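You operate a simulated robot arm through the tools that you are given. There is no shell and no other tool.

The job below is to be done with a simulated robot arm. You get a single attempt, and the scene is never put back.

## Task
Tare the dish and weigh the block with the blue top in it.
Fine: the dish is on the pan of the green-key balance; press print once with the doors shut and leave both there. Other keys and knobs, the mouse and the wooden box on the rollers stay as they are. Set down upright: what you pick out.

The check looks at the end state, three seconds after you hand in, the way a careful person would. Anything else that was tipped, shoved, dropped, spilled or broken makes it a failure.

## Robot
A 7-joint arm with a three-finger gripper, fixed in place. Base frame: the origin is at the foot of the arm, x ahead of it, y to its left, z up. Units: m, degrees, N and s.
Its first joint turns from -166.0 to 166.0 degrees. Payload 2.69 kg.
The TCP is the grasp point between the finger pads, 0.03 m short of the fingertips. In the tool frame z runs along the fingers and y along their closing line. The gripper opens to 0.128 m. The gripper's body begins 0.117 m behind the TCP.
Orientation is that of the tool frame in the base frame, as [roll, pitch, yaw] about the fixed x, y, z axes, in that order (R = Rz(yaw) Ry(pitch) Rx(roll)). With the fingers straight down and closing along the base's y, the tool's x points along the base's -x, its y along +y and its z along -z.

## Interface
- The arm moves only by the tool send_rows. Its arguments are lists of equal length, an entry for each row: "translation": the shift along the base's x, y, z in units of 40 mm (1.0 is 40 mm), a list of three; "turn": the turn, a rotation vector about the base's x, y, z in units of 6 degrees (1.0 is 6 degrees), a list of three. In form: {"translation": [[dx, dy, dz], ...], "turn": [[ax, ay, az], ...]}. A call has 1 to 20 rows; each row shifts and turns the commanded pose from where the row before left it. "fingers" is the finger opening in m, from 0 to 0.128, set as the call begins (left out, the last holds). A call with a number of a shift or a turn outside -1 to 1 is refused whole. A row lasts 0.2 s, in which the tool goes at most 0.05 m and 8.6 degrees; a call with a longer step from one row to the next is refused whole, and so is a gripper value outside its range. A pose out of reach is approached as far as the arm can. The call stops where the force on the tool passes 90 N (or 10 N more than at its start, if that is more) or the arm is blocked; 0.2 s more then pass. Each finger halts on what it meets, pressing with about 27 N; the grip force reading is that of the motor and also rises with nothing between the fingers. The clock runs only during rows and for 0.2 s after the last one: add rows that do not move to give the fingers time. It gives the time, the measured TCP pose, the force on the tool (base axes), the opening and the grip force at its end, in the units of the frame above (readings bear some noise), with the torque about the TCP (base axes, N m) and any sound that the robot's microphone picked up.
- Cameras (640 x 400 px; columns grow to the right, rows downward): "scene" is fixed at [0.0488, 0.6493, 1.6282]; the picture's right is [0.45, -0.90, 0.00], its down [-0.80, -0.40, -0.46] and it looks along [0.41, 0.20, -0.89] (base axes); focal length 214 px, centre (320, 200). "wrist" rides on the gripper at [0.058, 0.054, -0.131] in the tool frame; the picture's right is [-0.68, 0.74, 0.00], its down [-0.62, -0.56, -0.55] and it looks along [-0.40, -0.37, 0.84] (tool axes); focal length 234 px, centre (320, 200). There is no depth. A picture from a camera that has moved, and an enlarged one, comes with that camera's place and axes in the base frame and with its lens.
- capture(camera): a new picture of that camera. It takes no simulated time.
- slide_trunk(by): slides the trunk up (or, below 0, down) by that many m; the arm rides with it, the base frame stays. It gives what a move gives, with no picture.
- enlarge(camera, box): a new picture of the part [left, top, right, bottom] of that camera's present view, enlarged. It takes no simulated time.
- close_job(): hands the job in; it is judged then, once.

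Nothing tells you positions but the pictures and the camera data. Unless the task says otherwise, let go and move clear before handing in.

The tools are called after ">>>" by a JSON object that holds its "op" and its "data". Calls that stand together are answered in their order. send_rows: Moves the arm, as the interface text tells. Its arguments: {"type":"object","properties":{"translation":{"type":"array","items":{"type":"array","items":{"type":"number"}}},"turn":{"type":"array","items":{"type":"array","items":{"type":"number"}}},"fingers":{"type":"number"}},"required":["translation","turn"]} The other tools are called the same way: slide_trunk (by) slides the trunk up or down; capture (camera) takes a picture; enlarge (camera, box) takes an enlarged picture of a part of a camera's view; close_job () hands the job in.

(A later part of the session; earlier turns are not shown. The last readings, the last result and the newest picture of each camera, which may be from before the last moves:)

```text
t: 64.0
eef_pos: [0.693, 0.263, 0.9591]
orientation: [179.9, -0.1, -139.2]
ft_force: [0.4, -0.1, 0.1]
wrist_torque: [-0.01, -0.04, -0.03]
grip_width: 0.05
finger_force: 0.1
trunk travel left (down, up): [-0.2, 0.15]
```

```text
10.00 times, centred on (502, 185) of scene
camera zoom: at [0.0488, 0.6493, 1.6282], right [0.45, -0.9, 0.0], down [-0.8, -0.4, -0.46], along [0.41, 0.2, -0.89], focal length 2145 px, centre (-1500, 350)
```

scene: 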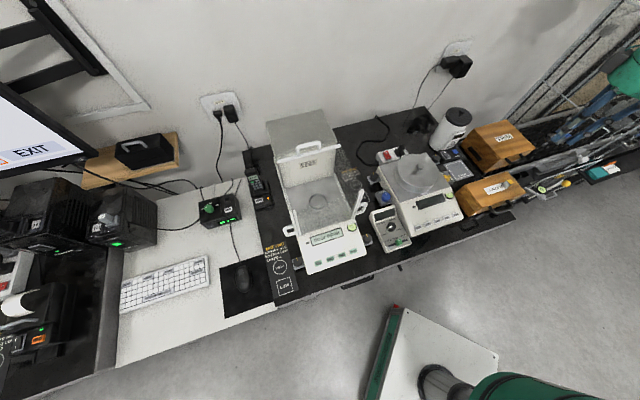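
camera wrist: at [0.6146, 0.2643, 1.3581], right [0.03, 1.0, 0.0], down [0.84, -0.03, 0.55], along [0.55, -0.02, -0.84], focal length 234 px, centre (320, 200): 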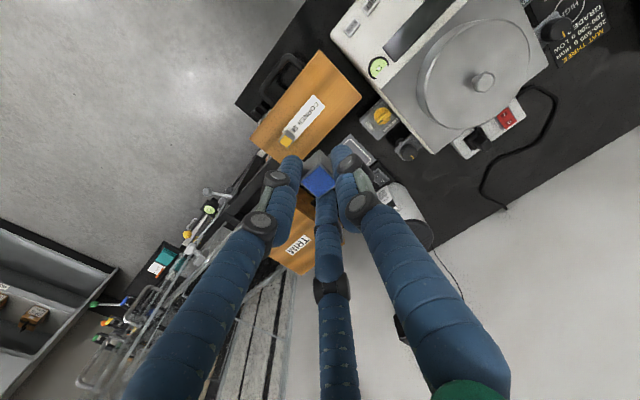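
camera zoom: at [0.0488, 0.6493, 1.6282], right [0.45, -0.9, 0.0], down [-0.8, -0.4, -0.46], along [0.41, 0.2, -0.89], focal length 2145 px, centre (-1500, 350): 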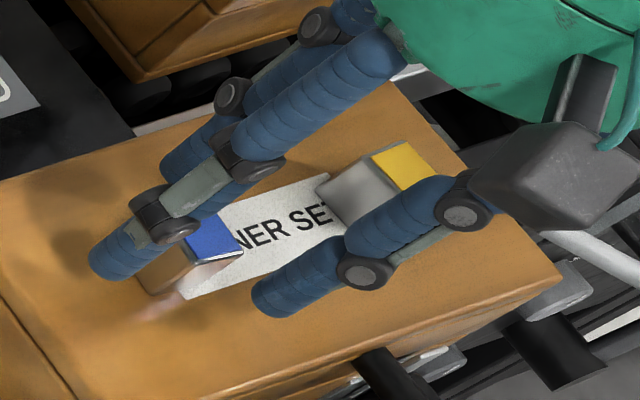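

The block stands upright, square to the fingers, and the tips are now higher on it. Closing again.

>>> {"op": "send_rows", "data": {"translation": [[0, 0, 0], [0, 0, 0], [0, 0, 0], [0, 0, 0]], "turn": [[0, 0, 0], [0, 0, 0], [0, 0, 0], [0, 0, 0]], "fingers": 0.0}}

>>> {"op": "send_rows", "data": {"translation": [[0, 0, 0.1], [0, 0, 0.2], [0, 0, 0.4], [0, 0, 0.4], [0, 0, 0]], "turn": [[0, 0, 0], [0, 0, 0], [0, 0, 0], [0, 0, 0], [0, 0, 0]]}}

>>> {"op": "enlarge", "data": {"camera": "wrist", "box": [240, 120, 400, 220]}}

>>> {"op": "enlarge", "data": {"camera": "scene", "box": [470, 165, 534, 205]}}

```text
t: 65.0
eef_pos: [0.6931, 0.2622, 0.9587]
orientation: [179.9, 0.0, -139.3]
ft_force: [0.8, 0.3, -0.8]
wrist_torque: [-0.01, -0.01, 0.0]
grip_width: 0.0264
finger_force: 27.4
trunk travel left (down, up): [-0.2, 0.15]
```

```text
t: 66.2
eef_pos: [0.6935, 0.2634, 1.0034]
orientation: [179.9, -0.1, -139.3]
ft_force: [-0.3, 0.3, -0.5]
wrist_torque: [-0.02, 0.0, -0.06]
grip_width: 0.0264
finger_force: 27.0
trunk travel left (down, up): [-0.2, 0.15]
```

```text
4.00 times, centred on (320, 170) of wrist
camera zoom: at [0.6143, 0.2653, 1.1336], right [0.03, 1.0, 0.0], down [0.84, -0.03, 0.55], along [0.55, -0.02, -0.84], focal length 937 px, centre (320, 320)
```

zoom: 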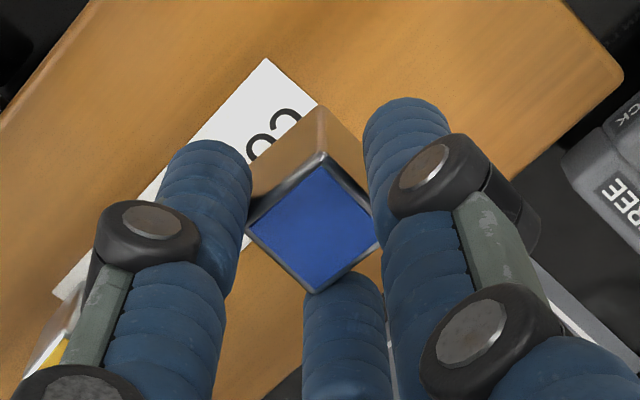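

```text
10.00 times, centred on (502, 185) of scene
camera zoom: at [0.0488, 0.6493, 1.6282], right [0.45, -0.9, 0.0], down [-0.8, -0.4, -0.46], along [0.41, 0.2, -0.89], focal length 2145 px, centre (-1500, 350)
```

zoom: 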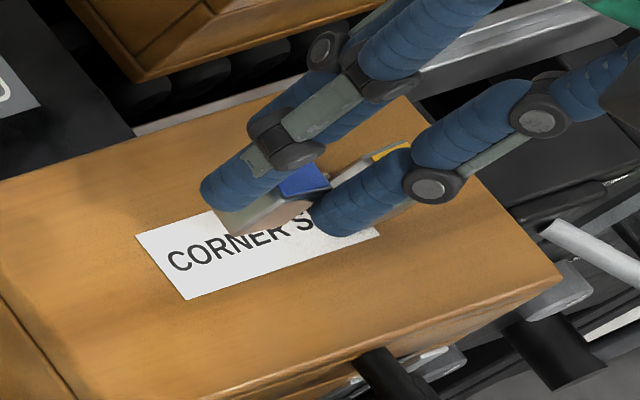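

Re-gripped about 7 mm higher and lifted cleanly. Now back up and across to above the dish.

>>> {"op": "send_rows", "data": {"translation": [[0, 0, 0.5], [0, 0, 0.8], [0, 0, 0.9], [0, 0, 0.9], [0, 0, 0.9], [0, 0, 0.8], [0, 0, 0.6], [0, 0, 0.2]], "turn": [[0, 0, 0], [0, 0, 0], [0, 0, 0], [0, 0, 0], [0, 0, 0], [0, 0, 0], [0, 0, 0], [0, 0, 0]]}}

>>> {"op": "send_rows", "data": {"translation": [[-0.2, 0.35, 0], [-0.4136, 0.714, 0], [-0.4136, 0.714, 0], [-0.4136, 0.714, 0], [-0.4136, 0.714, 0], [-0.4136, 0.714, 0], [-0.4136, 0.714, 0], [-0.4136, 0.714, 0], [-0.4136, 0.714, 0], [-0.4136, 0.714, 0], [-0.4136, 0.714, 0], [-0.4136, 0.714, 0], [-0.4136, 0.714, 0], [-0.4136, 0.714, 0], [-0.4136, 0.714, 0], [-0.4136, 0.714, 0], [-0.4136, 0.714, 0], [-0.4136, 0.714, 0], [-0.4136, 0.714, 0], [-0.38, 0.74, 0]], "turn": [[0, 0, 0.036], [0, 0, 0.036], [0, 0, 0.036], [0, 0, 0.036], [0, 0, 0.036], [0, 0, 0.036], [0, 0, 0.036], [0, 0, 0.036], [0, 0, 0.036], [0, 0, 0.036], [0, 0, 0.036], [0, 0, 0.036], [0, 0, 0.036], [0, 0, 0.036], [0, 0, 0.036], [0, 0, 0.036], [0, 0, 0.036], [0, 0, 0.036], [0, 0, 0.036], [0, 0, 0.036]]}}

>>> {"op": "capture", "data": {"camera": "wrist"}}

>>> {"op": "enlarge", "data": {"camera": "wrist", "box": [272, 60, 368, 120]}}

```text
t: 68.0
eef_pos: [0.6936, 0.2623, 1.2255]
orientation: [179.9, -0.1, -139.3]
ft_force: [-0.3, 0.6, -1.0]
wrist_torque: [0.04, -0.04, 0.03]
grip_width: 0.0261
finger_force: 27.3
trunk travel left (down, up): [-0.2, 0.15]
```

```text
t: 72.2
eef_pos: [0.3725, 0.8207, 1.2246]
orientation: [179.8, -0.1, -134.8]
ft_force: [0.7, 0.4, -0.3]
wrist_torque: [-0.01, -0.01, 0.01]
grip_width: 0.0264
finger_force: 26.5
trunk travel left (down, up): [-0.2, 0.15]
```

```text
taken
camera wrist: at [0.2935, 0.8175, 1.3567], right [-0.04, 1.0, 0.0], down [0.84, 0.04, 0.55], along [0.55, 0.02, -0.84], focal length 234 px, centre (320, 200)
```

wrist: 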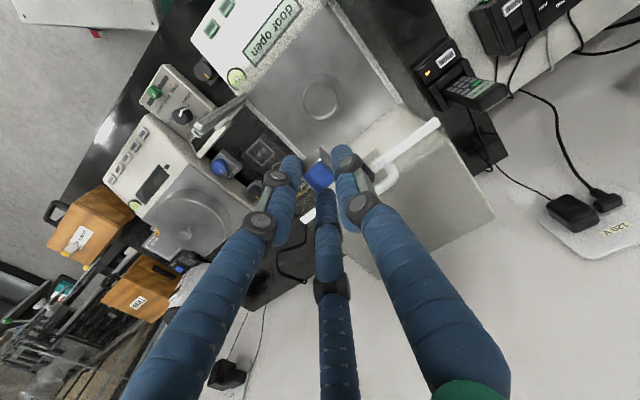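

```text
6.67 times, centred on (320, 90) of wrist
camera zoom: at [0.2935, 0.8175, 1.3567], right [-0.04, 1.0, 0.0], down [0.84, 0.04, 0.55], along [0.55, 0.02, -0.84], focal length 1561 px, centre (320, 933)
```

zoom: 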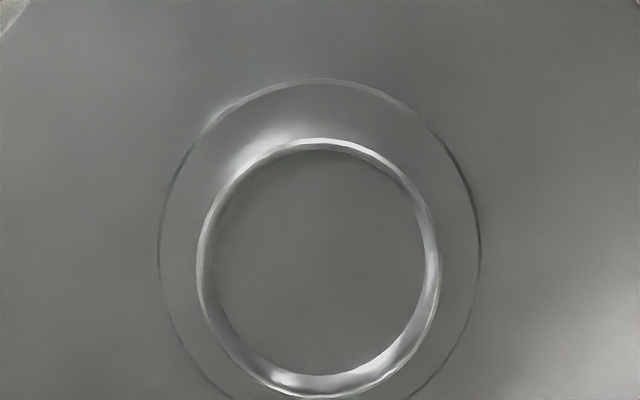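

The dish and the tool axis agree within a pixel. Descending to about 2.5 cm above the expected set-down height.

>>> {"op": "send_rows", "data": {"translation": [[0, 0, -0.7], [0, 0, -0.8], [0, 0, -0.8], [0, 0, -0.8], [0, 0, -0.8], [0, 0, -0.8], [0, 0, -0.7], [0, 0, -0.5], [0, 0, -0.3], [0, 0, 0]], "turn": [[0, 0, 0], [0, 0, 0], [0, 0, 0], [0, 0, 0], [0, 0, 0], [0, 0, 0], [0, 0, 0], [0, 0, 0], [0, 0, 0], [0, 0, 0]]}}

>>> {"op": "enlarge", "data": {"camera": "wrist", "box": [256, 110, 384, 190]}}

>>> {"op": "enlarge", "data": {"camera": "scene", "box": [276, 160, 372, 220]}}

```text
t: 74.4
eef_pos: [0.3731, 0.8209, 0.977]
orientation: [179.9, -0.1, -134.9]
ft_force: [0.3, -0.3, -0.6]
wrist_torque: [0.03, 0.01, -0.01]
grip_width: 0.0262
finger_force: 27.0
trunk travel left (down, up): [-0.2, 0.15]
```

```text
5.00 times, centred on (320, 150) of wrist
camera zoom: at [0.2942, 0.817, 1.1084], right [-0.04, 1.0, 0.0], down [0.84, 0.04, 0.55], along [0.55, 0.03, -0.84], focal length 1171 px, centre (320, 450)
```

zoom: 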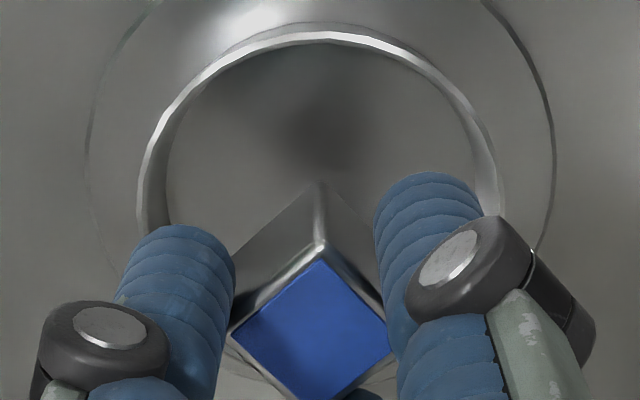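

```text
6.67 times, centred on (324, 190) of scene
camera zoom: at [0.0488, 0.6493, 1.6282], right [0.45, -0.9, 0.0], down [-0.8, -0.4, -0.46], along [0.41, 0.2, -0.89], focal length 1430 px, centre (293, 267)
```

zoom: 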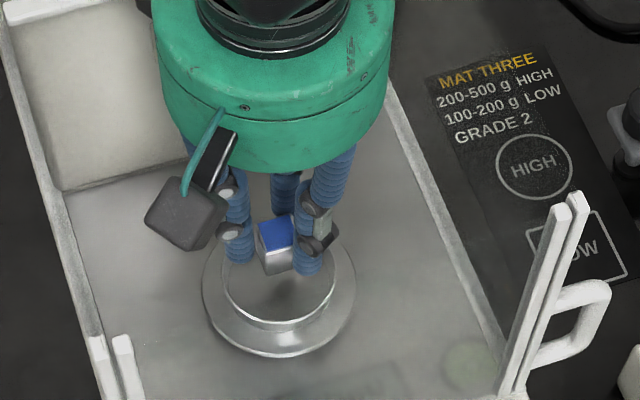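

>>> {"op": "send_rows", "data": {"translation": [[0, 0, -0.075], [0, 0, -0.075], [0, 0, -0.075], [0, 0, -0.075], [0, 0, -0.075], [0, 0, 0]], "turn": [[0, 0, 0], [0, 0, 0], [0, 0, 0], [0, 0, 0], [0, 0, 0], [0, 0, 0]]}}

>>> {"op": "enlarge", "data": {"camera": "wrist", "box": [256, 110, 384, 190]}}

>>> {"op": "enlarge", "data": {"camera": "scene", "box": [276, 160, 372, 220]}}

```text
t: 75.8
eef_pos: [0.3727, 0.821, 0.964]
orientation: [179.9, -0.1, -134.9]
ft_force: [-0.6, -0.5, -2.3]
wrist_torque: [0.03, -0.03, 0.0]
grip_width: 0.0263
finger_force: 27.1
trunk travel left (down, up): [-0.2, 0.15]
```

```text
5.00 times, centred on (320, 150) of wrist
camera zoom: at [0.2941, 0.8177, 1.0943], right [-0.04, 1.0, 0.0], down [0.84, 0.04, 0.55], along [0.55, 0.02, -0.84], focal length 1171 px, centre (320, 450)
```

zoom: 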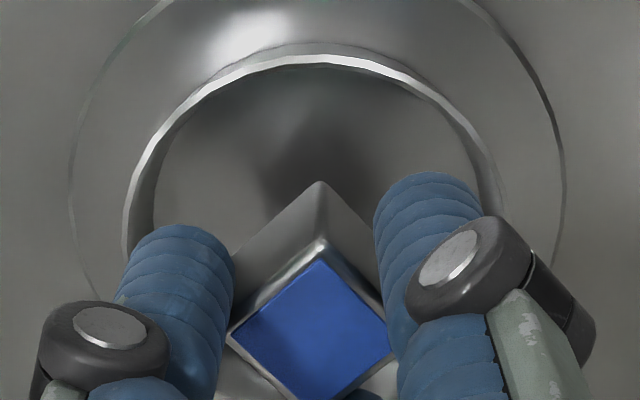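

```text
6.67 times, centred on (324, 190) of scene
camera zoom: at [0.0488, 0.6493, 1.6282], right [0.45, -0.9, 0.0], down [-0.8, -0.4, -0.46], along [0.41, 0.2, -0.89], focal length 1430 px, centre (293, 267)
```

zoom: 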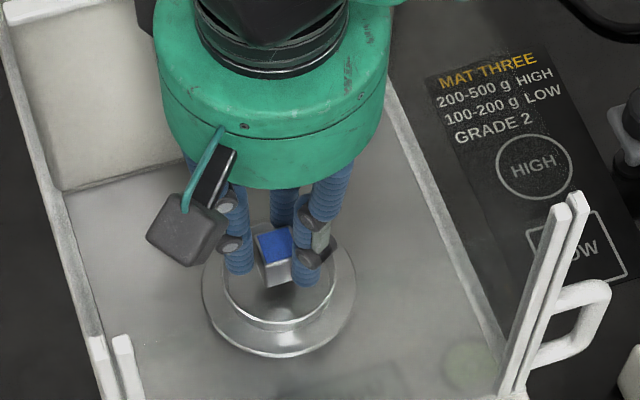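

>>> {"op": "send_rows", "data": {"translation": [[0, 0, -0.0375], [0, 0, -0.0375], [0, 0, -0.0375], [0, 0, -0.0375], [0, 0, 0]], "turn": [[0, 0, 0], [0, 0, 0], [0, 0, 0], [0, 0, 0], [0, 0, 0]]}}

>>> {"op": "send_rows", "data": {"translation": [[0, 0, -0.025], [0, 0, -0.025], [0, 0, 0]], "turn": [[0, 0, 0], [0, 0, 0], [0, 0, 0]]}}

>>> {"op": "enlarge", "data": {"camera": "wrist", "box": [256, 110, 384, 190]}}

```text
t: 77.0
eef_pos: [0.3735, 0.8209, 0.9586]
orientation: [179.9, -0.1, -134.9]
ft_force: [-1.1, -0.5, -1.0]
wrist_torque: [-0.02, -0.01, 0.02]
grip_width: 0.0264
finger_force: 27.3
trunk travel left (down, up): [-0.2, 0.15]
```

```text
t: 77.8
eef_pos: [0.3738, 0.8201, 0.9558]
orientation: [179.9, 0.0, -135.0]
ft_force: [0.2, 1.0, -1.6]
wrist_torque: [0.01, 0.0, -0.02]
grip_width: 0.0265
finger_force: 27.2
trunk travel left (down, up): [-0.2, 0.15]
```

```text
5.00 times, centred on (320, 150) of wrist
camera zoom: at [0.2941, 0.8172, 1.0864], right [-0.04, 1.0, 0.0], down [0.84, 0.04, 0.55], along [0.55, 0.02, -0.84], focal length 1171 px, centre (320, 450)
```

zoom: 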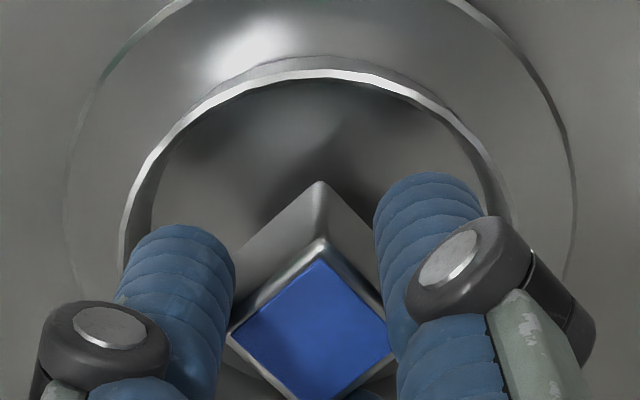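

>>> {"op": "send_rows", "data": {"translation": [[0, 0, -0.025], [0, 0, -0.025], [0, 0, 0]], "turn": [[0, 0, 0], [0, 0, 0], [0, 0, 0]]}}

>>> {"op": "send_rows", "data": {"translation": [[0, 0, -0.025], [0, 0, 0]], "turn": [[0, 0, 0], [0, 0, 0]]}}

>>> {"op": "send_rows", "data": {"translation": [[0, 0, -0.025], [0, 0, 0]], "turn": [[0, 0, 0], [0, 0, 0]]}}

```text
t: 78.6
eef_pos: [0.3734, 0.82, 0.9535]
orientation: [180.0, 0.0, -134.9]
ft_force: [0.7, -0.3, -0.3]
wrist_torque: [-0.01, -0.01, 0.0]
grip_width: 0.0266
finger_force: 26.9
trunk travel left (down, up): [-0.2, 0.15]
```

```text
t: 79.2
eef_pos: [0.372, 0.821, 0.952]
orientation: [179.9, -0.1, -134.9]
ft_force: [0.1, -0.3, -0.1]
wrist_torque: [0.06, 0.0, -0.03]
grip_width: 0.0263
finger_force: 26.7
trunk travel left (down, up): [-0.2, 0.15]
```

```text
t: 79.8
eef_pos: [0.3733, 0.8206, 0.9506]
orientation: [179.9, -0.1, -134.9]
ft_force: [0.1, 0.1, -1.5]
wrist_torque: [0.0, 0.02, 0.0]
grip_width: 0.0264
finger_force: 27.0
trunk travel left (down, up): [-0.2, 0.15]
```

>>> {"op": "send_rows", "data": {"translation": [[0, 0, -0.025], [0, 0, 0]], "turn": [[0, 0, 0], [0, 0, 0]]}}

>>> {"op": "enlarge", "data": {"camera": "wrist", "box": [256, 110, 384, 190]}}

>>> {"op": "enlarge", "data": {"camera": "scene", "box": [286, 180, 350, 220]}}

```text
t: 80.4
eef_pos: [0.3726, 0.8206, 0.9512]
orientation: [179.9, -0.2, -134.9]
ft_force: [-0.3, -0.5, -1.3]
wrist_torque: [0.0, -0.06, -0.01]
grip_width: 0.0261
finger_force: 26.7
trunk travel left (down, up): [-0.2, 0.15]
```

```text
5.00 times, centred on (320, 150) of wrist
camera zoom: at [0.2941, 0.8173, 1.0812], right [-0.04, 1.0, 0.0], down [0.84, 0.04, 0.55], along [0.55, 0.02, -0.84], focal length 1171 px, centre (320, 450)
```

zoom: 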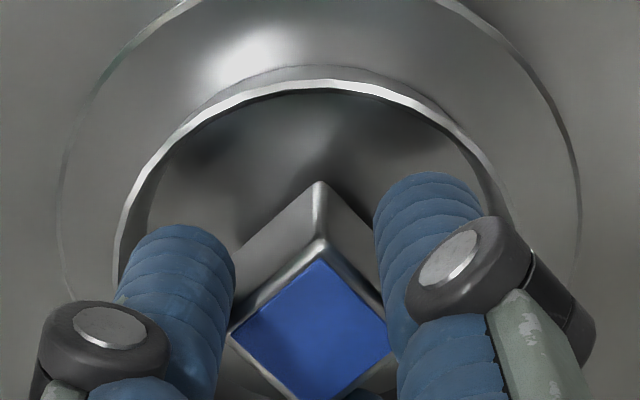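

```text
10.00 times, centred on (318, 200) of scene
camera zoom: at [0.0488, 0.6493, 1.6282], right [0.45, -0.9, 0.0], down [-0.8, -0.4, -0.46], along [0.41, 0.2, -0.89], focal length 2145 px, centre (340, 200)
```

zoom: 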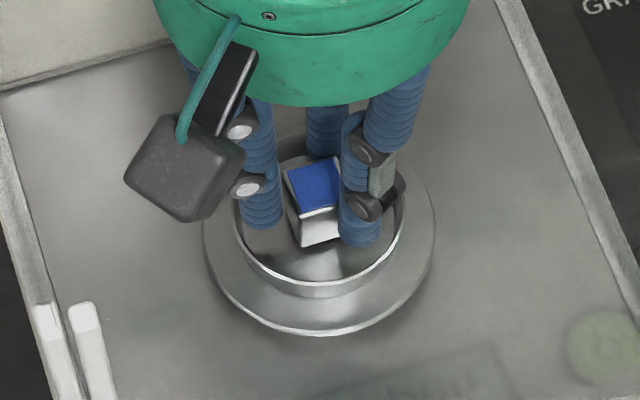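

>>> {"op": "send_rows", "data": {"translation": [[0, 0, -0.025], [0, 0, 0]], "turn": [[0, 0, 0], [0, 0, 0]]}}

>>> {"op": "send_rows", "data": {"translation": [[0, 0, -0.025], [0, 0, 0]], "turn": [[0, 0, 0], [0, 0, 0]]}}

```text
t: 81.0
eef_pos: [0.3736, 0.8212, 0.9481]
orientation: [179.8, -0.1, -134.9]
ft_force: [-0.2, -1.2, -0.8]
wrist_torque: [-0.02, 0.03, 0.04]
grip_width: 0.0263
finger_force: 27.1
trunk travel left (down, up): [-0.2, 0.15]
```

```text
t: 81.6
eef_pos: [0.3735, 0.8207, 0.9477]
orientation: [179.9, -0.1, -134.8]
ft_force: [-0.8, 0.1, -0.8]
wrist_torque: [0.02, 0.01, -0.02]
grip_width: 0.0262
finger_force: 26.8
trunk travel left (down, up): [-0.2, 0.15]
```

>>> {"op": "send_rows", "data": {"translation": [[0, 0, -0.02], [0, 0, 0]], "turn": [[0, 0, 0], [0, 0, 0]]}}

>>> {"op": "send_rows", "data": {"translation": [[0, 0, -0.02], [0, 0, 0]], "turn": [[0, 0, 0], [0, 0, 0]]}}

>>> {"op": "enlarge", "data": {"camera": "wrist", "box": [256, 110, 384, 190]}}

>>> {"op": "enlarge", "data": {"camera": "scene", "box": [286, 180, 350, 220]}}

```text
t: 82.2
eef_pos: [0.3736, 0.8201, 0.947]
orientation: [179.8, -0.1, -134.9]
ft_force: [-1.0, 0.5, -0.8]
wrist_torque: [-0.03, 0.01, -0.01]
grip_width: 0.0265
finger_force: 26.6
trunk travel left (down, up): [-0.2, 0.15]
```

```text
t: 82.8
eef_pos: [0.3731, 0.8193, 0.9467]
orientation: [179.9, -0.1, -134.9]
ft_force: [-0.6, 0.4, -1.4]
wrist_torque: [-0.02, 0.02, 0.01]
grip_width: 0.0263
finger_force: 27.3
trunk travel left (down, up): [-0.2, 0.15]
```

```text
5.00 times, centred on (320, 150) of wrist
camera zoom: at [0.2939, 0.8174, 1.0777], right [-0.04, 1.0, 0.0], down [0.84, 0.04, 0.55], along [0.55, 0.02, -0.84], focal length 1171 px, centre (320, 450)
```

zoom: 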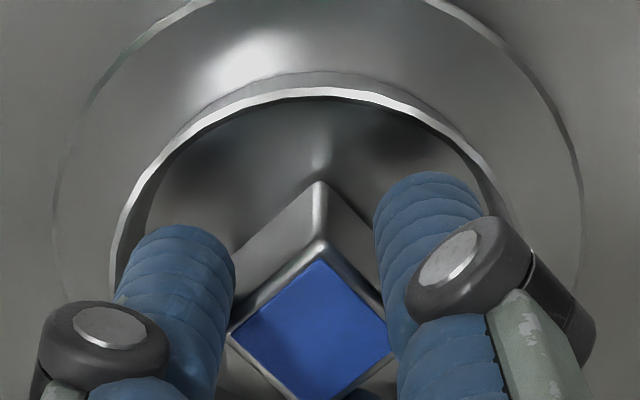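

```text
10.00 times, centred on (318, 200) of scene
camera zoom: at [0.0488, 0.6493, 1.6282], right [0.45, -0.9, 0.0], down [-0.8, -0.4, -0.46], along [0.41, 0.2, -0.89], focal length 2145 px, centre (340, 200)
```

zoom: 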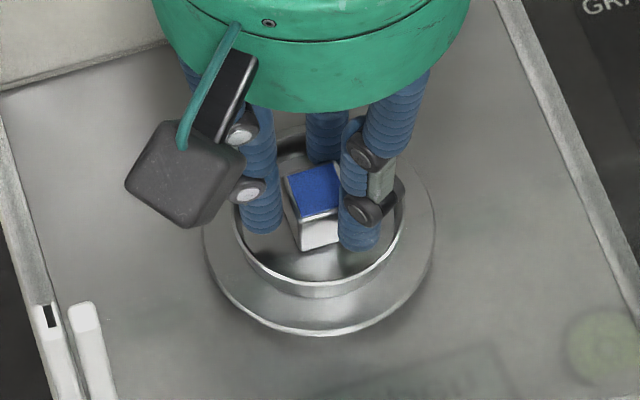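

>>> {"op": "send_rows", "data": {"translation": [[0, 0, -0.025], [0, 0, 0]], "turn": [[0, 0, 0], [0, 0, 0]]}}

>>> {"op": "send_rows", "data": {"translation": [[0, 0, -0.02], [0, 0, 0]], "turn": [[0, 0, 0], [0, 0, 0]]}}

>>> {"op": "enlarge", "data": {"camera": "wrist", "box": [256, 110, 384, 190]}}

>>> {"op": "enlarge", "data": {"camera": "scene", "box": [260, 180, 372, 250]}}

```text
t: 83.4
eef_pos: [0.3728, 0.821, 0.9452]
orientation: [179.9, -0.2, -134.8]
ft_force: [-0.2, -0.5, -0.4]
wrist_torque: [0.01, 0.0, 0.01]
grip_width: 0.0264
finger_force: 26.8
trunk travel left (down, up): [-0.2, 0.15]
```

```text
t: 84.0
eef_pos: [0.3727, 0.8213, 0.9447]
orientation: [179.9, -0.1, -134.9]
ft_force: [0.1, -0.6, 1.7]
wrist_torque: [0.0, 0.02, 0.0]
grip_width: 0.0264
finger_force: 26.3
trunk travel left (down, up): [-0.2, 0.15]
```

```text
5.00 times, centred on (320, 150) of wrist
camera zoom: at [0.2941, 0.8174, 1.076], right [-0.04, 1.0, 0.0], down [0.84, 0.04, 0.55], along [0.55, 0.03, -0.84], focal length 1171 px, centre (320, 450)
```

zoom: 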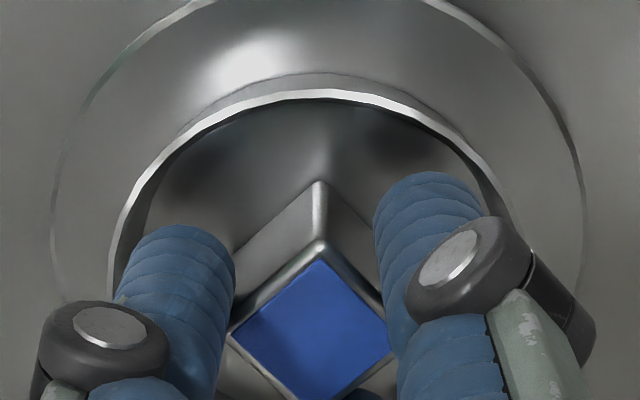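

```text
5.71 times, centred on (316, 215) of scene
camera zoom: at [0.0488, 0.6493, 1.6282], right [0.45, -0.9, 0.0], down [-0.8, -0.4, -0.46], along [0.41, 0.2, -0.89], focal length 1226 px, centre (343, 114)
```

zoom: 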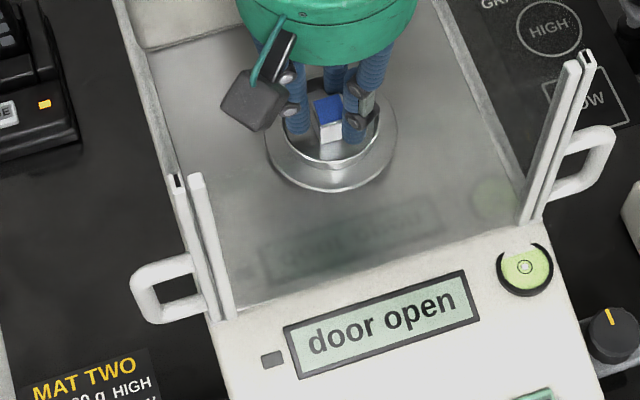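

The force reading turned upward (+1.7 N) and the block's reflection meets its base: it's resting on the dish floor. I'll open the fingers only slightly so the tips stay well inside the rim.

>>> {"op": "send_rows", "data": {"translation": [[0, 0, 0], [0, 0, 0], [0, 0, 0]], "turn": [[0, 0, 0], [0, 0, 0], [0, 0, 0]], "fingers": 0.035}}

>>> {"op": "enlarge", "data": {"camera": "wrist", "box": [256, 110, 384, 190]}}

>>> {"op": "enlarge", "data": {"camera": "scene", "box": [286, 180, 350, 220]}}

```text
t: 84.8
eef_pos: [0.3738, 0.8212, 0.9443]
orientation: [180.0, -0.2, -134.9]
ft_force: [-0.3, -0.6, 0.3]
wrist_torque: [0.0, 0.01, -0.03]
grip_width: 0.0352
finger_force: 0.0
trunk travel left (down, up): [-0.2, 0.15]
```

```text
5.00 times, centred on (320, 150) of wrist
camera zoom: at [0.2941, 0.8173, 1.0759], right [-0.04, 1.0, 0.0], down [0.84, 0.04, 0.55], along [0.55, 0.02, -0.84], focal length 1171 px, centre (320, 450)
```

zoom: 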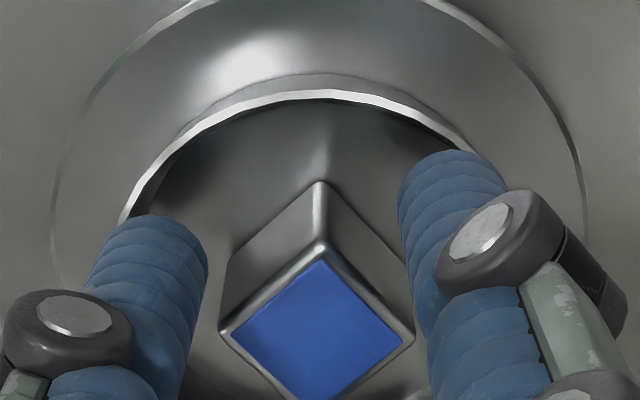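

```text
10.00 times, centred on (318, 200) of scene
camera zoom: at [0.0488, 0.6493, 1.6282], right [0.45, -0.9, 0.0], down [-0.8, -0.4, -0.46], along [0.41, 0.2, -0.89], focal length 2145 px, centre (340, 200)
```

zoom: 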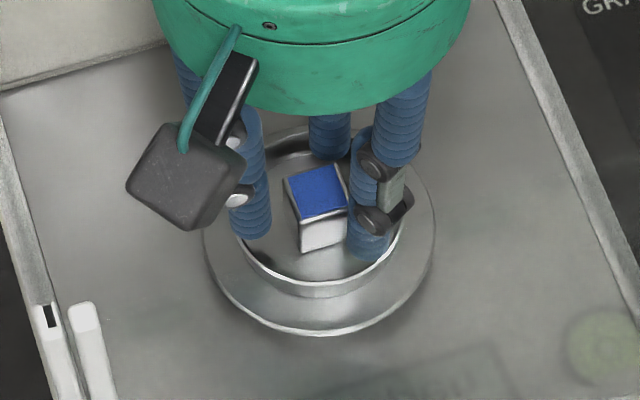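

The block stands free and upright inside the dish. Lifting straight up out of the chamber.

>>> {"op": "send_rows", "data": {"translation": [[0, 0, 0.1], [0, 0, 0.2], [0, 0, 0.4], [0, 0, 0.7], [0, 0, 0.9], [0, 0, 0.9], [0, 0, 0.9], [0, 0, 0.9], [0, 0, 0.9], [0, 0, 0.9], [0, 0, 0.4]], "turn": [[0, 0, 0], [0, 0, 0], [0, 0, 0], [0, 0, 0], [0, 0, 0], [0, 0, 0], [0, 0, 0], [0, 0, 0], [0, 0, 0], [0, 0, 0], [0, 0, 0]]}}

>>> {"op": "capture", "data": {"camera": "wrist"}}

>>> {"op": "enlarge", "data": {"camera": "scene", "box": [260, 150, 420, 250]}}

```text
t: 87.2
eef_pos: [0.3735, 0.8197, 1.2334]
orientation: [179.9, -0.1, -134.9]
ft_force: [0.0, 0.9, -0.2]
wrist_torque: [0.03, -0.05, 0.01]
grip_width: 0.0352
finger_force: 0.0
trunk travel left (down, up): [-0.2, 0.15]
```

```text
taken
camera wrist: at [0.2941, 0.8169, 1.3639], right [-0.04, 1.0, 0.0], down [0.84, 0.04, 0.55], along [0.55, 0.03, -0.84], focal length 234 px, centre (320, 200)
```

wrist: 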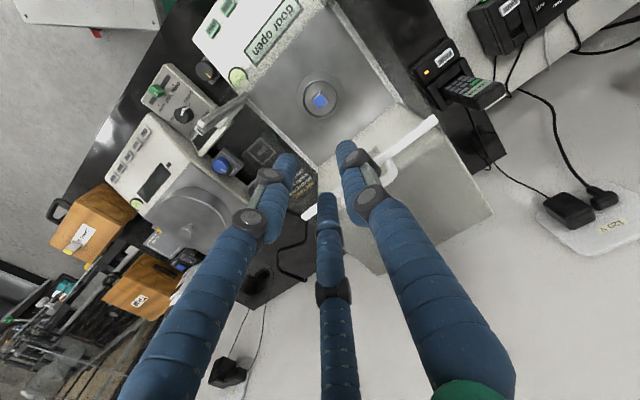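

```text
4.00 times, centred on (340, 200) of scene
camera zoom: at [0.0488, 0.6493, 1.6282], right [0.45, -0.9, 0.0], down [-0.8, -0.4, -0.46], along [0.41, 0.2, -0.89], focal length 858 px, centre (240, 200)
```

zoom: 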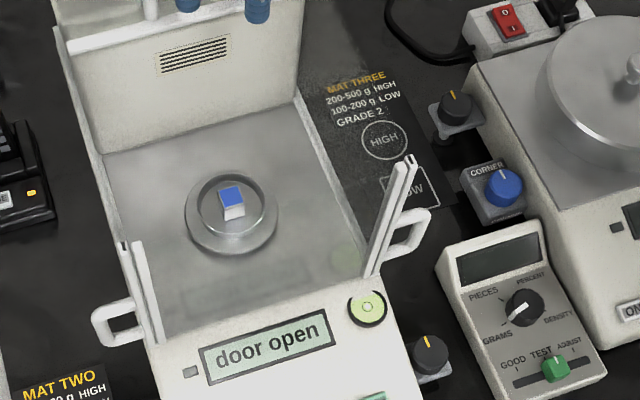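

The block is standing in the dish. Before closing up I want to compare the side posts/doors with the earlier pictures to be sure neither side door moved.

>>> {"op": "enlarge", "data": {"camera": "scene", "box": [275, 180, 371, 240]}}

>>> {"op": "enlarge", "data": {"camera": "scene", "box": [340, 180, 388, 220]}}

>>> {"op": "enlarge", "data": {"camera": "scene", "box": [275, 200, 323, 240]}}

```text
6.67 times, centred on (323, 210) of scene
camera zoom: at [0.0488, 0.6493, 1.6282], right [0.45, -0.9, 0.0], down [-0.8, -0.4, -0.46], along [0.41, 0.2, -0.89], focal length 1430 px, centre (300, 133)
```

zoom: 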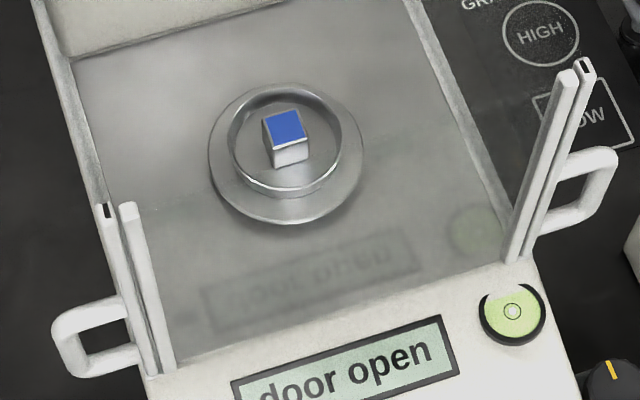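

```text
10.00 times, centred on (364, 200) of scene
camera zoom: at [0.0488, 0.6493, 1.6282], right [0.45, -0.9, 0.0], down [-0.8, -0.4, -0.46], along [0.41, 0.2, -0.89], focal length 2145 px, centre (-120, 200)
```

zoom: 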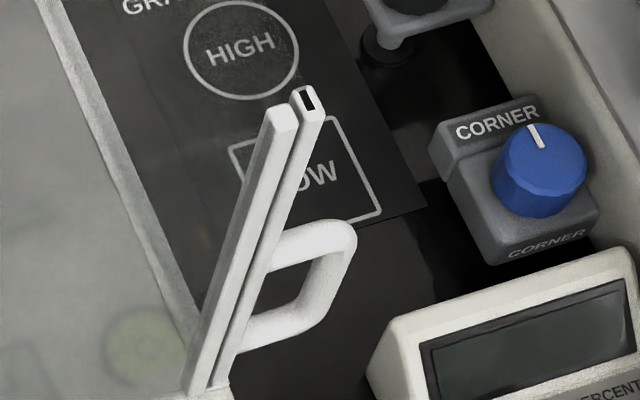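

```text
10.00 times, centred on (299, 220) of scene
camera zoom: at [0.0488, 0.6493, 1.6282], right [0.45, -0.9, 0.0], down [-0.8, -0.4, -0.46], along [0.41, 0.2, -0.89], focal length 2145 px, centre (530, 0)
```

zoom: 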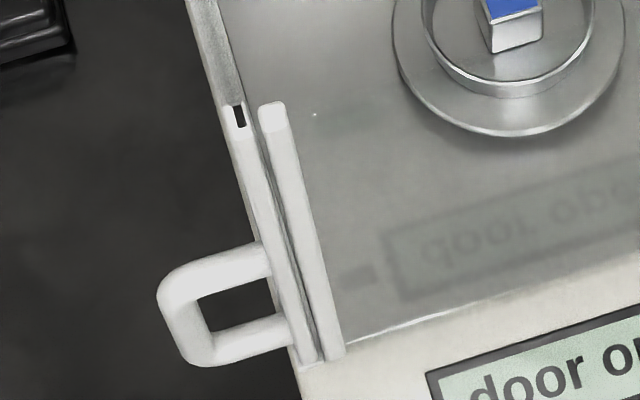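

Handles and posts are at identical pixel positions as before, though a small dark slot now shows on the post tops. I'll take the same front wrist view as earlier to compare before closing the top door.

>>> {"op": "send_rows", "data": {"translation": [[-0.33, -0.36, 0], [-0.33, -0.36, 0], [-0.33, -0.36, 0], [-0.33, -0.36, 0], [-0.33, -0.36, 0], [-0.33, -0.36, 0], [-0.33, -0.36, 0], [-0.33, -0.36, -0.3], [0, 0, 0]], "turn": [[0, 0, 0.9375], [0, 0, 0.9375], [0, 0, 0.9375], [0, 0, 0.9375], [0, 0, 0.9375], [0, 0, 0.9375], [0, 0, 0.9375], [0, 0, 0.9375], [0, 0, 0]], "fingers": 0.128}}

>>> {"op": "enlarge", "data": {"camera": "wrist", "box": [220, 110, 428, 240]}}

>>> {"op": "enlarge", "data": {"camera": "wrist", "box": [256, 130, 384, 210]}}

>>> {"op": "enlarge", "data": {"camera": "wrist", "box": [220, 220, 428, 350]}}

```text
t: 89.2
eef_pos: [0.2676, 0.705, 1.222]
orientation: [179.9, 0.0, -89.9]
ft_force: [-0.1, -0.2, 0.2]
wrist_torque: [0.0, 0.01, -0.01]
grip_width: 0.1281
finger_force: 0.0
trunk travel left (down, up): [-0.2, 0.15]
```

```text
3.08 times, centred on (324, 175) of wrist
camera zoom: at [0.2143, 0.647, 1.3519], right [-0.74, 0.67, 0.0], down [0.56, 0.62, 0.55], along [0.37, 0.4, -0.84], focal length 720 px, centre (308, 277)
```

zoom: 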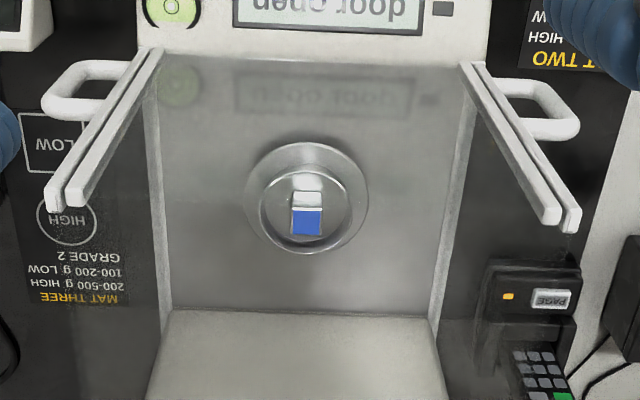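

```text
5.00 times, centred on (320, 170) of wrist
camera zoom: at [0.2143, 0.647, 1.3519], right [-0.74, 0.67, 0.0], down [0.56, 0.62, 0.55], along [0.37, 0.4, -0.84], focal length 1171 px, centre (320, 350)
```

zoom: 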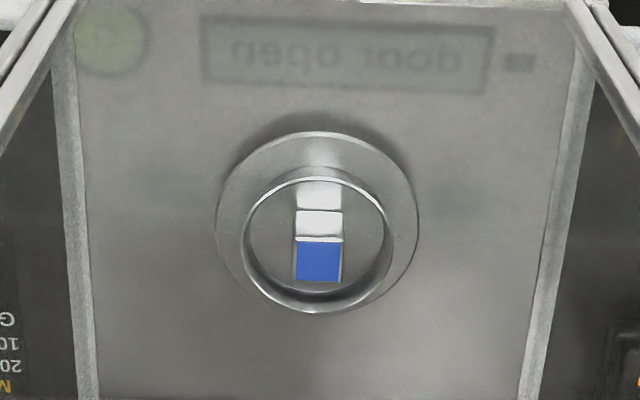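

```text
3.08 times, centred on (324, 285) of wrist
camera zoom: at [0.2143, 0.647, 1.3519], right [-0.74, 0.67, 0.0], down [0.56, 0.62, 0.55], along [0.37, 0.4, -0.84], focal length 720 px, centre (308, -62)
```

zoom: 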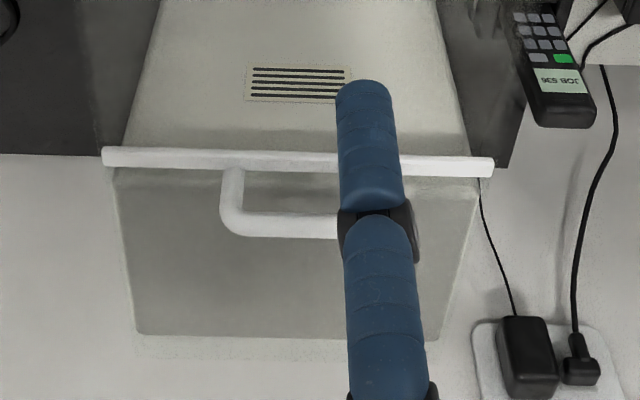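

The dish, pan and block are in place, unmoved. Next I'll close the top door: turn the hand to straddle the loop (fingers 80 mm apart front-to-back), hover above it at its open position near (0.418, 0.862).

>>> {"op": "send_rows", "data": {"translation": [[0.47, 0.49, 0], [0.47, 0.49, 0], [0.47, 0.49, 0], [0.47, 0.49, 0], [0.47, 0.49, 0], [0.47, 0.49, 0], [0.47, 0.49, 0], [0.47, 0.49, 0], [0, 0, 0]], "turn": [[0, 0, 0.9375], [0, 0, 0.9375], [0, 0, 0.9375], [0, 0, 0.9375], [0, 0, 0.9375], [0, 0, 0.9375], [0, 0, 0.9375], [0, 0, 0.9375], [0, 0, 0]], "fingers": 0.08}}

>>> {"op": "capture", "data": {"camera": "wrist"}}

>>> {"op": "enlarge", "data": {"camera": "scene", "box": [260, 100, 420, 200]}}

```text
t: 91.2
eef_pos: [0.416, 0.8613, 1.2224]
orientation: [179.8, -0.2, -45.1]
ft_force: [-0.3, 0.3, -0.2]
wrist_torque: [-0.02, 0.04, 0.01]
grip_width: 0.0799
finger_force: 0.1
trunk travel left (down, up): [-0.2, 0.15]
```

```text
taken
camera wrist: at [0.4212, 0.7831, 1.3526], right [-1.0, -0.04, 0.0], down [-0.04, 0.84, 0.55], along [-0.03, 0.55, -0.84], focal length 234 px, centre (320, 200)
```

wrist: 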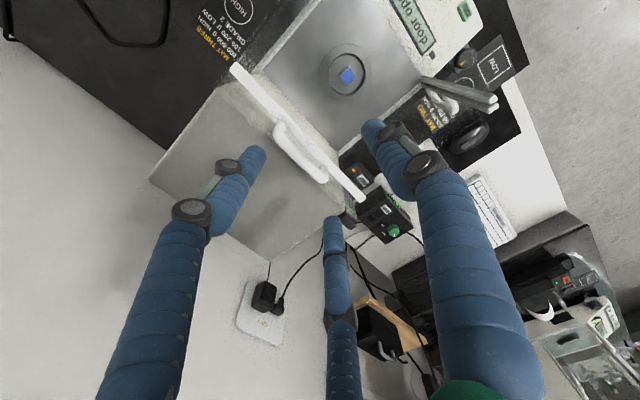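

```text
4.00 times, centred on (340, 150) of scene
camera zoom: at [0.0488, 0.6493, 1.6282], right [0.45, -0.9, 0.0], down [-0.8, -0.4, -0.46], along [0.41, 0.2, -0.89], focal length 858 px, centre (240, 400)
```

zoom: 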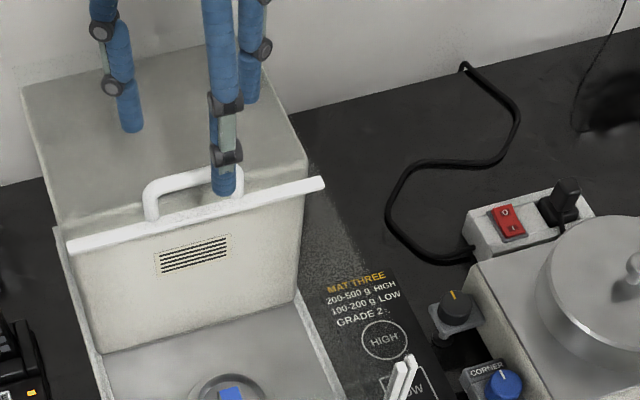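

The loop bar (b≈0.93 along the slide direction) lies between the fingers with ~8 mm margin to the rear one. Lowering to straddle it.

>>> {"op": "send_rows", "data": {"translation": [[0.03, 0.03, -0.4], [0.03, 0.03, -0.4], [0, 0, -0.4], [0, 0, -0.4], [0, 0, -0.3], [0, 0, 0]], "turn": [[0, 0, 0], [0, 0, 0], [0, 0, 0], [0, 0, 0], [0, 0, 0], [0, 0, 0]]}}

>>> {"op": "capture", "data": {"camera": "wrist"}}

>>> {"op": "enlarge", "data": {"camera": "scene", "box": [260, 100, 420, 200]}}

```text
t: 92.6
eef_pos: [0.4189, 0.8651, 1.1465]
orientation: [-179.9, 0.0, -44.9]
ft_force: [-9.3, 9.7, 16.5]
wrist_torque: [0.85, 0.14, 0.07]
grip_width: 0.0926
finger_force: 8.2
trunk travel left (down, up): [-0.2, 0.15]
```

```text
taken
camera wrist: at [0.4223, 0.7858, 1.2781], right [-1.0, -0.04, 0.0], down [-0.04, 0.83, 0.55], along [-0.02, 0.55, -0.84], focal length 234 px, centre (320, 200)
```

wrist: 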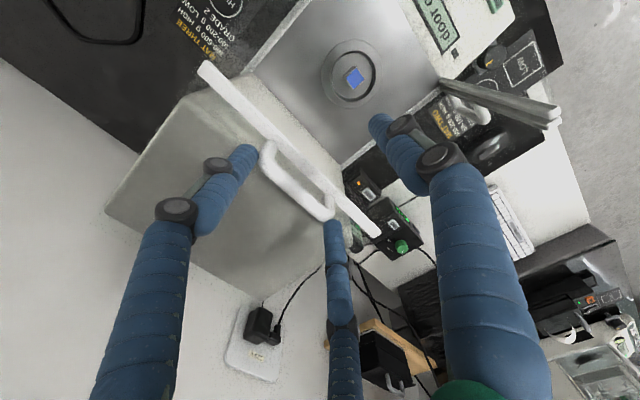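

```text
4.00 times, centred on (340, 150) of scene
camera zoom: at [0.0488, 0.6493, 1.6282], right [0.45, -0.9, 0.0], down [-0.8, -0.4, -0.46], along [0.41, 0.2, -0.89], focal length 858 px, centre (240, 400)
```

zoom: 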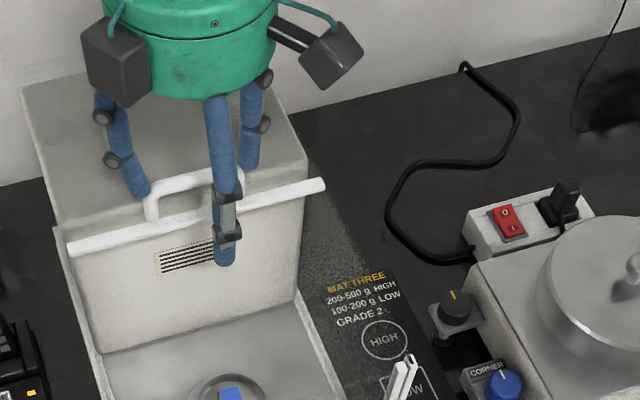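

Contact: the side-rear finger touched the loop's end (force ~20 N, lateral and up), so this hand really does have three fingers at 120°. I'll back straight up right away, then re-orient so a single finger sits behind the loop and two in front.

>>> {"op": "send_rows", "data": {"translation": [[0, 0, 0.3], [0, 0, 0.5], [0, 0, 0.7], [0, 0, 0.5]], "turn": [[0, 0, 0], [0, 0, 0], [0, 0, 0], [0, 0, 0]]}}

>>> {"op": "capture", "data": {"camera": "wrist"}}

>>> {"op": "enlarge", "data": {"camera": "scene", "box": [260, 120, 420, 220]}}

```text
t: 93.6
eef_pos: [0.4211, 0.8637, 1.2244]
orientation: [180.0, -0.1, -45.0]
ft_force: [-0.1, -0.2, -0.4]
wrist_torque: [0.02, -0.02, -0.01]
grip_width: 0.0799
finger_force: 0.1
trunk travel left (down, up): [-0.2, 0.15]
```

```text
taken
camera wrist: at [0.424, 0.7857, 1.3557], right [-1.0, -0.04, 0.0], down [-0.04, 0.84, 0.55], along [-0.02, 0.55, -0.84], focal length 234 px, centre (320, 200)
```

wrist: 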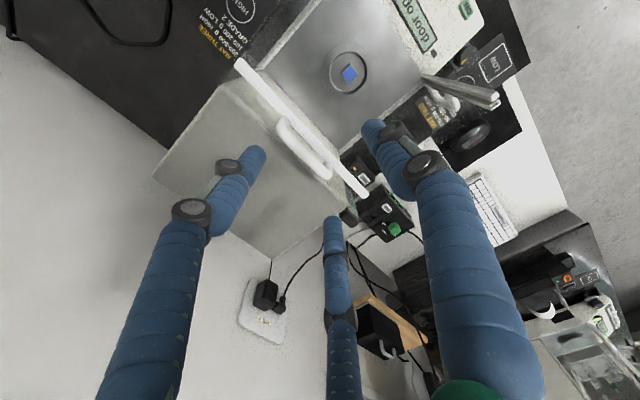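

```text
4.00 times, centred on (340, 170) of scene
camera zoom: at [0.0488, 0.6493, 1.6282], right [0.45, -0.9, 0.0], down [-0.8, -0.4, -0.46], along [0.41, 0.2, -0.89], focal length 858 px, centre (240, 320)
```

zoom: 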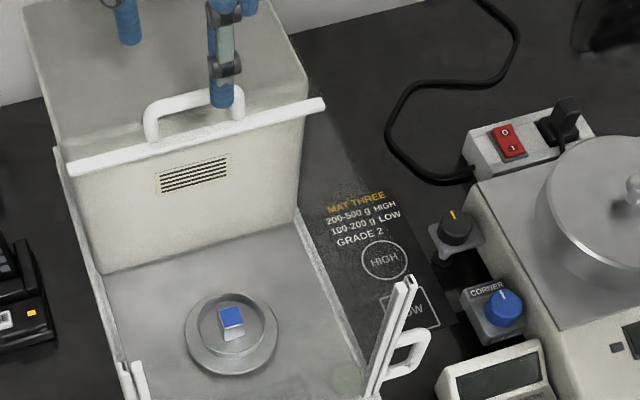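

The door and block are undisturbed. Rotating 60° so one finger is at the back and two at the front, staying at this height.

>>> {"op": "send_rows", "data": {"translation": [[-0.01, -0.015, 0], [-0.01, -0.015, 0], [-0.01, -0.015, 0], [-0.01, -0.015, 0], [-0.01, -0.015, 0], [-0.01, -0.015, 0], [0, 0, 0], [0, 0, 0], [0, 0, 0], [0, 0, 0], [0, 0, 0]], "turn": [[0, 0, -1], [0, 0, -1], [0, 0, -1], [0, 0, -1], [0, 0, -1], [0, 0, -1], [0, 0, -1], [0, 0, -1], [0, 0, -1], [0, 0, -1], [0, 0, 0]], "fingers": 0.09}}

>>> {"op": "capture", "data": {"camera": "wrist"}}

>>> {"op": "enlarge", "data": {"camera": "scene", "box": [260, 100, 420, 200]}}

```text
t: 96.0
eef_pos: [0.417, 0.8614, 1.2254]
orientation: [179.9, -0.2, -105.0]
ft_force: [0.0, -0.3, -0.8]
wrist_torque: [-0.02, 0.0, 0.0]
grip_width: 0.0902
finger_force: 0.1
trunk travel left (down, up): [-0.2, 0.15]
```

```text
taken
camera wrist: at [0.351, 0.819, 1.3561], right [-0.54, 0.84, 0.0], down [0.71, 0.45, 0.55], along [0.46, 0.29, -0.84], focal length 234 px, centre (320, 200)
```

wrist: 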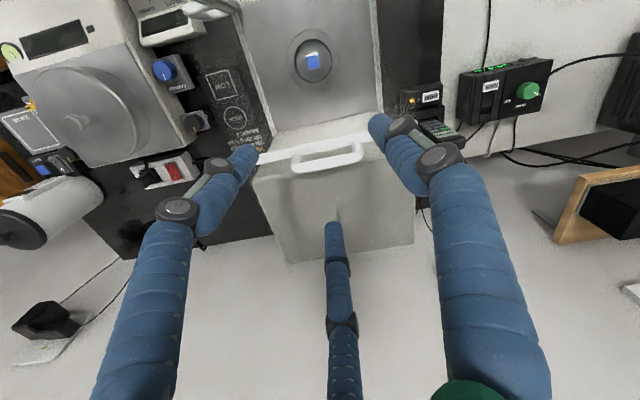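

```text
4.00 times, centred on (340, 150) of scene
camera zoom: at [0.0488, 0.6493, 1.6282], right [0.45, -0.9, 0.0], down [-0.8, -0.4, -0.46], along [0.41, 0.2, -0.89], focal length 858 px, centre (240, 400)
```

zoom: 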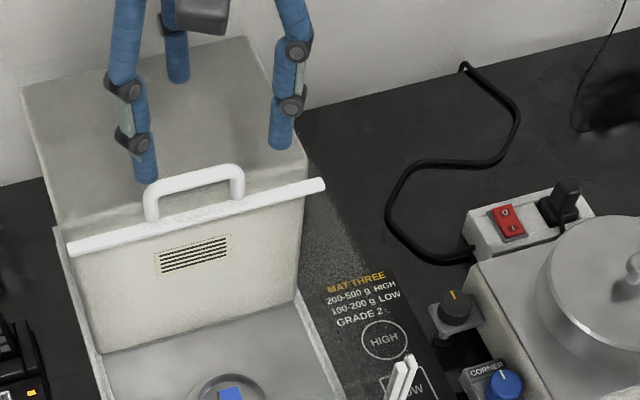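

The loop now sits cleanly between the rear finger (≈16 mm behind) and the two front fingers. Lowering in small stages with a force check.

>>> {"op": "send_rows", "data": {"translation": [[0, 0, -0.4], [0, 0, -0.4], [0, 0, -0.3], [0, 0, -0.2], [0, 0, 0]], "turn": [[0, 0, 0], [0, 0, 0], [0, 0, 0], [0, 0, 0], [0, 0, 0]]}}

>>> {"op": "send_rows", "data": {"translation": [[0, 0, -0.2], [0, 0, -0.2], [0, 0, -0.2], [0, 0, 0]], "turn": [[0, 0, 0], [0, 0, 0], [0, 0, 0], [0, 0, 0]]}}

>>> {"op": "capture", "data": {"camera": "wrist"}}

>>> {"op": "enlarge", "data": {"camera": "scene", "box": [260, 100, 420, 200]}}

```text
t: 97.2
eef_pos: [0.4191, 0.8609, 1.1731]
orientation: [179.9, -0.1, -104.9]
ft_force: [0.4, -0.6, 0.3]
wrist_torque: [-0.01, -0.02, -0.01]
grip_width: 0.0898
finger_force: 0.1
trunk travel left (down, up): [-0.2, 0.15]
```

```text
t: 98.2
eef_pos: [0.4179, 0.8608, 1.1495]
orientation: [179.9, -0.1, -104.9]
ft_force: [-0.4, 0.4, 0.4]
wrist_torque: [-0.02, -0.02, 0.01]
grip_width: 0.0901
finger_force: 0.1
trunk travel left (down, up): [-0.2, 0.15]
```

```text
taken
camera wrist: at [0.3513, 0.8188, 1.2803], right [-0.54, 0.84, 0.0], down [0.71, 0.45, 0.55], along [0.46, 0.29, -0.84], focal length 234 px, centre (320, 200)
```

wrist: 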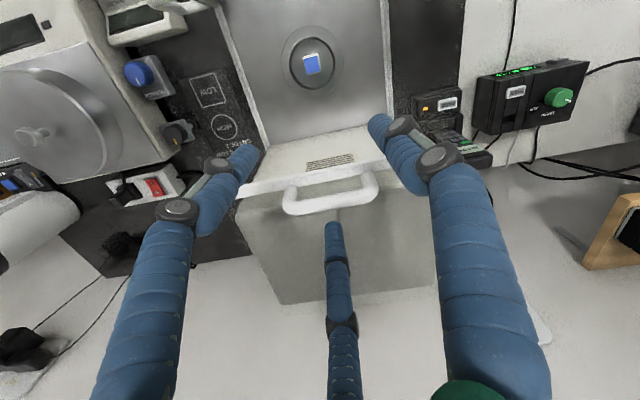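

```text
4.00 times, centred on (340, 150) of scene
camera zoom: at [0.0488, 0.6493, 1.6282], right [0.45, -0.9, 0.0], down [-0.8, -0.4, -0.46], along [0.41, 0.2, -0.89], focal length 858 px, centre (240, 400)
```

zoom: 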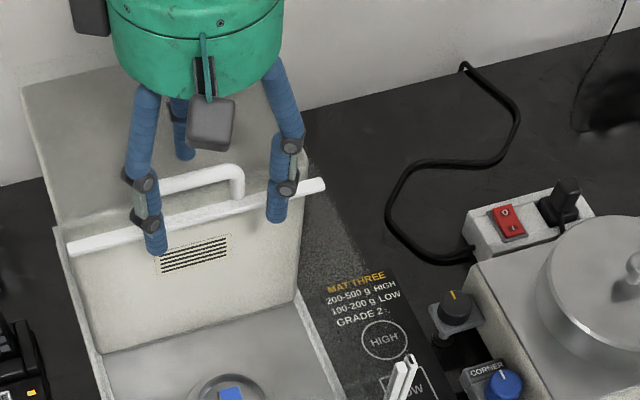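

No contact. I'll lower 4 mm more and start pulling the door forward slowly.

>>> {"op": "send_rows", "data": {"translation": [[0, 0, -0.1], [-0.15, -0.15, 0], [-0.15, -0.15, 0], [-0.15, -0.15, 0], [-0.15, -0.15, 0], [0, 0, 0]], "turn": [[0, 0, 0], [0, 0, 0], [0, 0, 0], [0, 0, 0], [0, 0, 0], [0, 0, 0]]}}

>>> {"op": "capture", "data": {"camera": "wrist"}}

>>> {"op": "enlarge", "data": {"camera": "scene", "box": [260, 100, 420, 200]}}

```text
t: 99.6
eef_pos: [0.3928, 0.8364, 1.1442]
orientation: [180.0, 0.0, -104.9]
ft_force: [0.2, 0.4, -0.1]
wrist_torque: [-0.01, 0.01, -0.02]
grip_width: 0.0901
finger_force: 0.0
trunk travel left (down, up): [-0.2, 0.15]
```

```text
taken
camera wrist: at [0.327, 0.7946, 1.2757], right [-0.54, 0.84, 0.0], down [0.71, 0.45, 0.55], along [0.46, 0.29, -0.84], focal length 234 px, centre (320, 200)
```

wrist: 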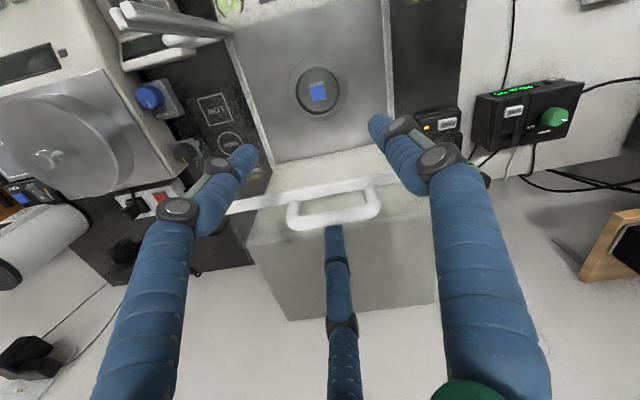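

```text
4.00 times, centred on (340, 150) of scene
camera zoom: at [0.0488, 0.6493, 1.6282], right [0.45, -0.9, 0.0], down [-0.8, -0.4, -0.46], along [0.41, 0.2, -0.89], focal length 858 px, centre (240, 400)
```

zoom: 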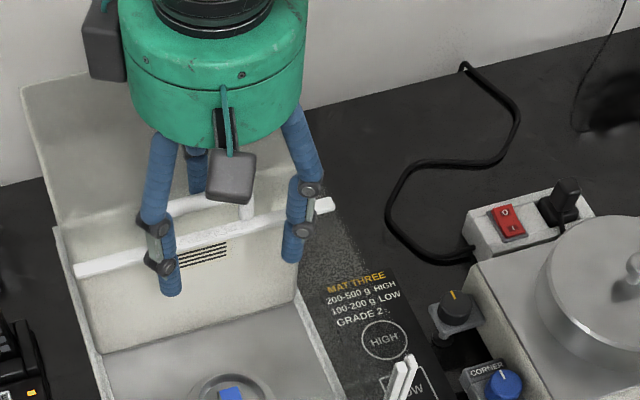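

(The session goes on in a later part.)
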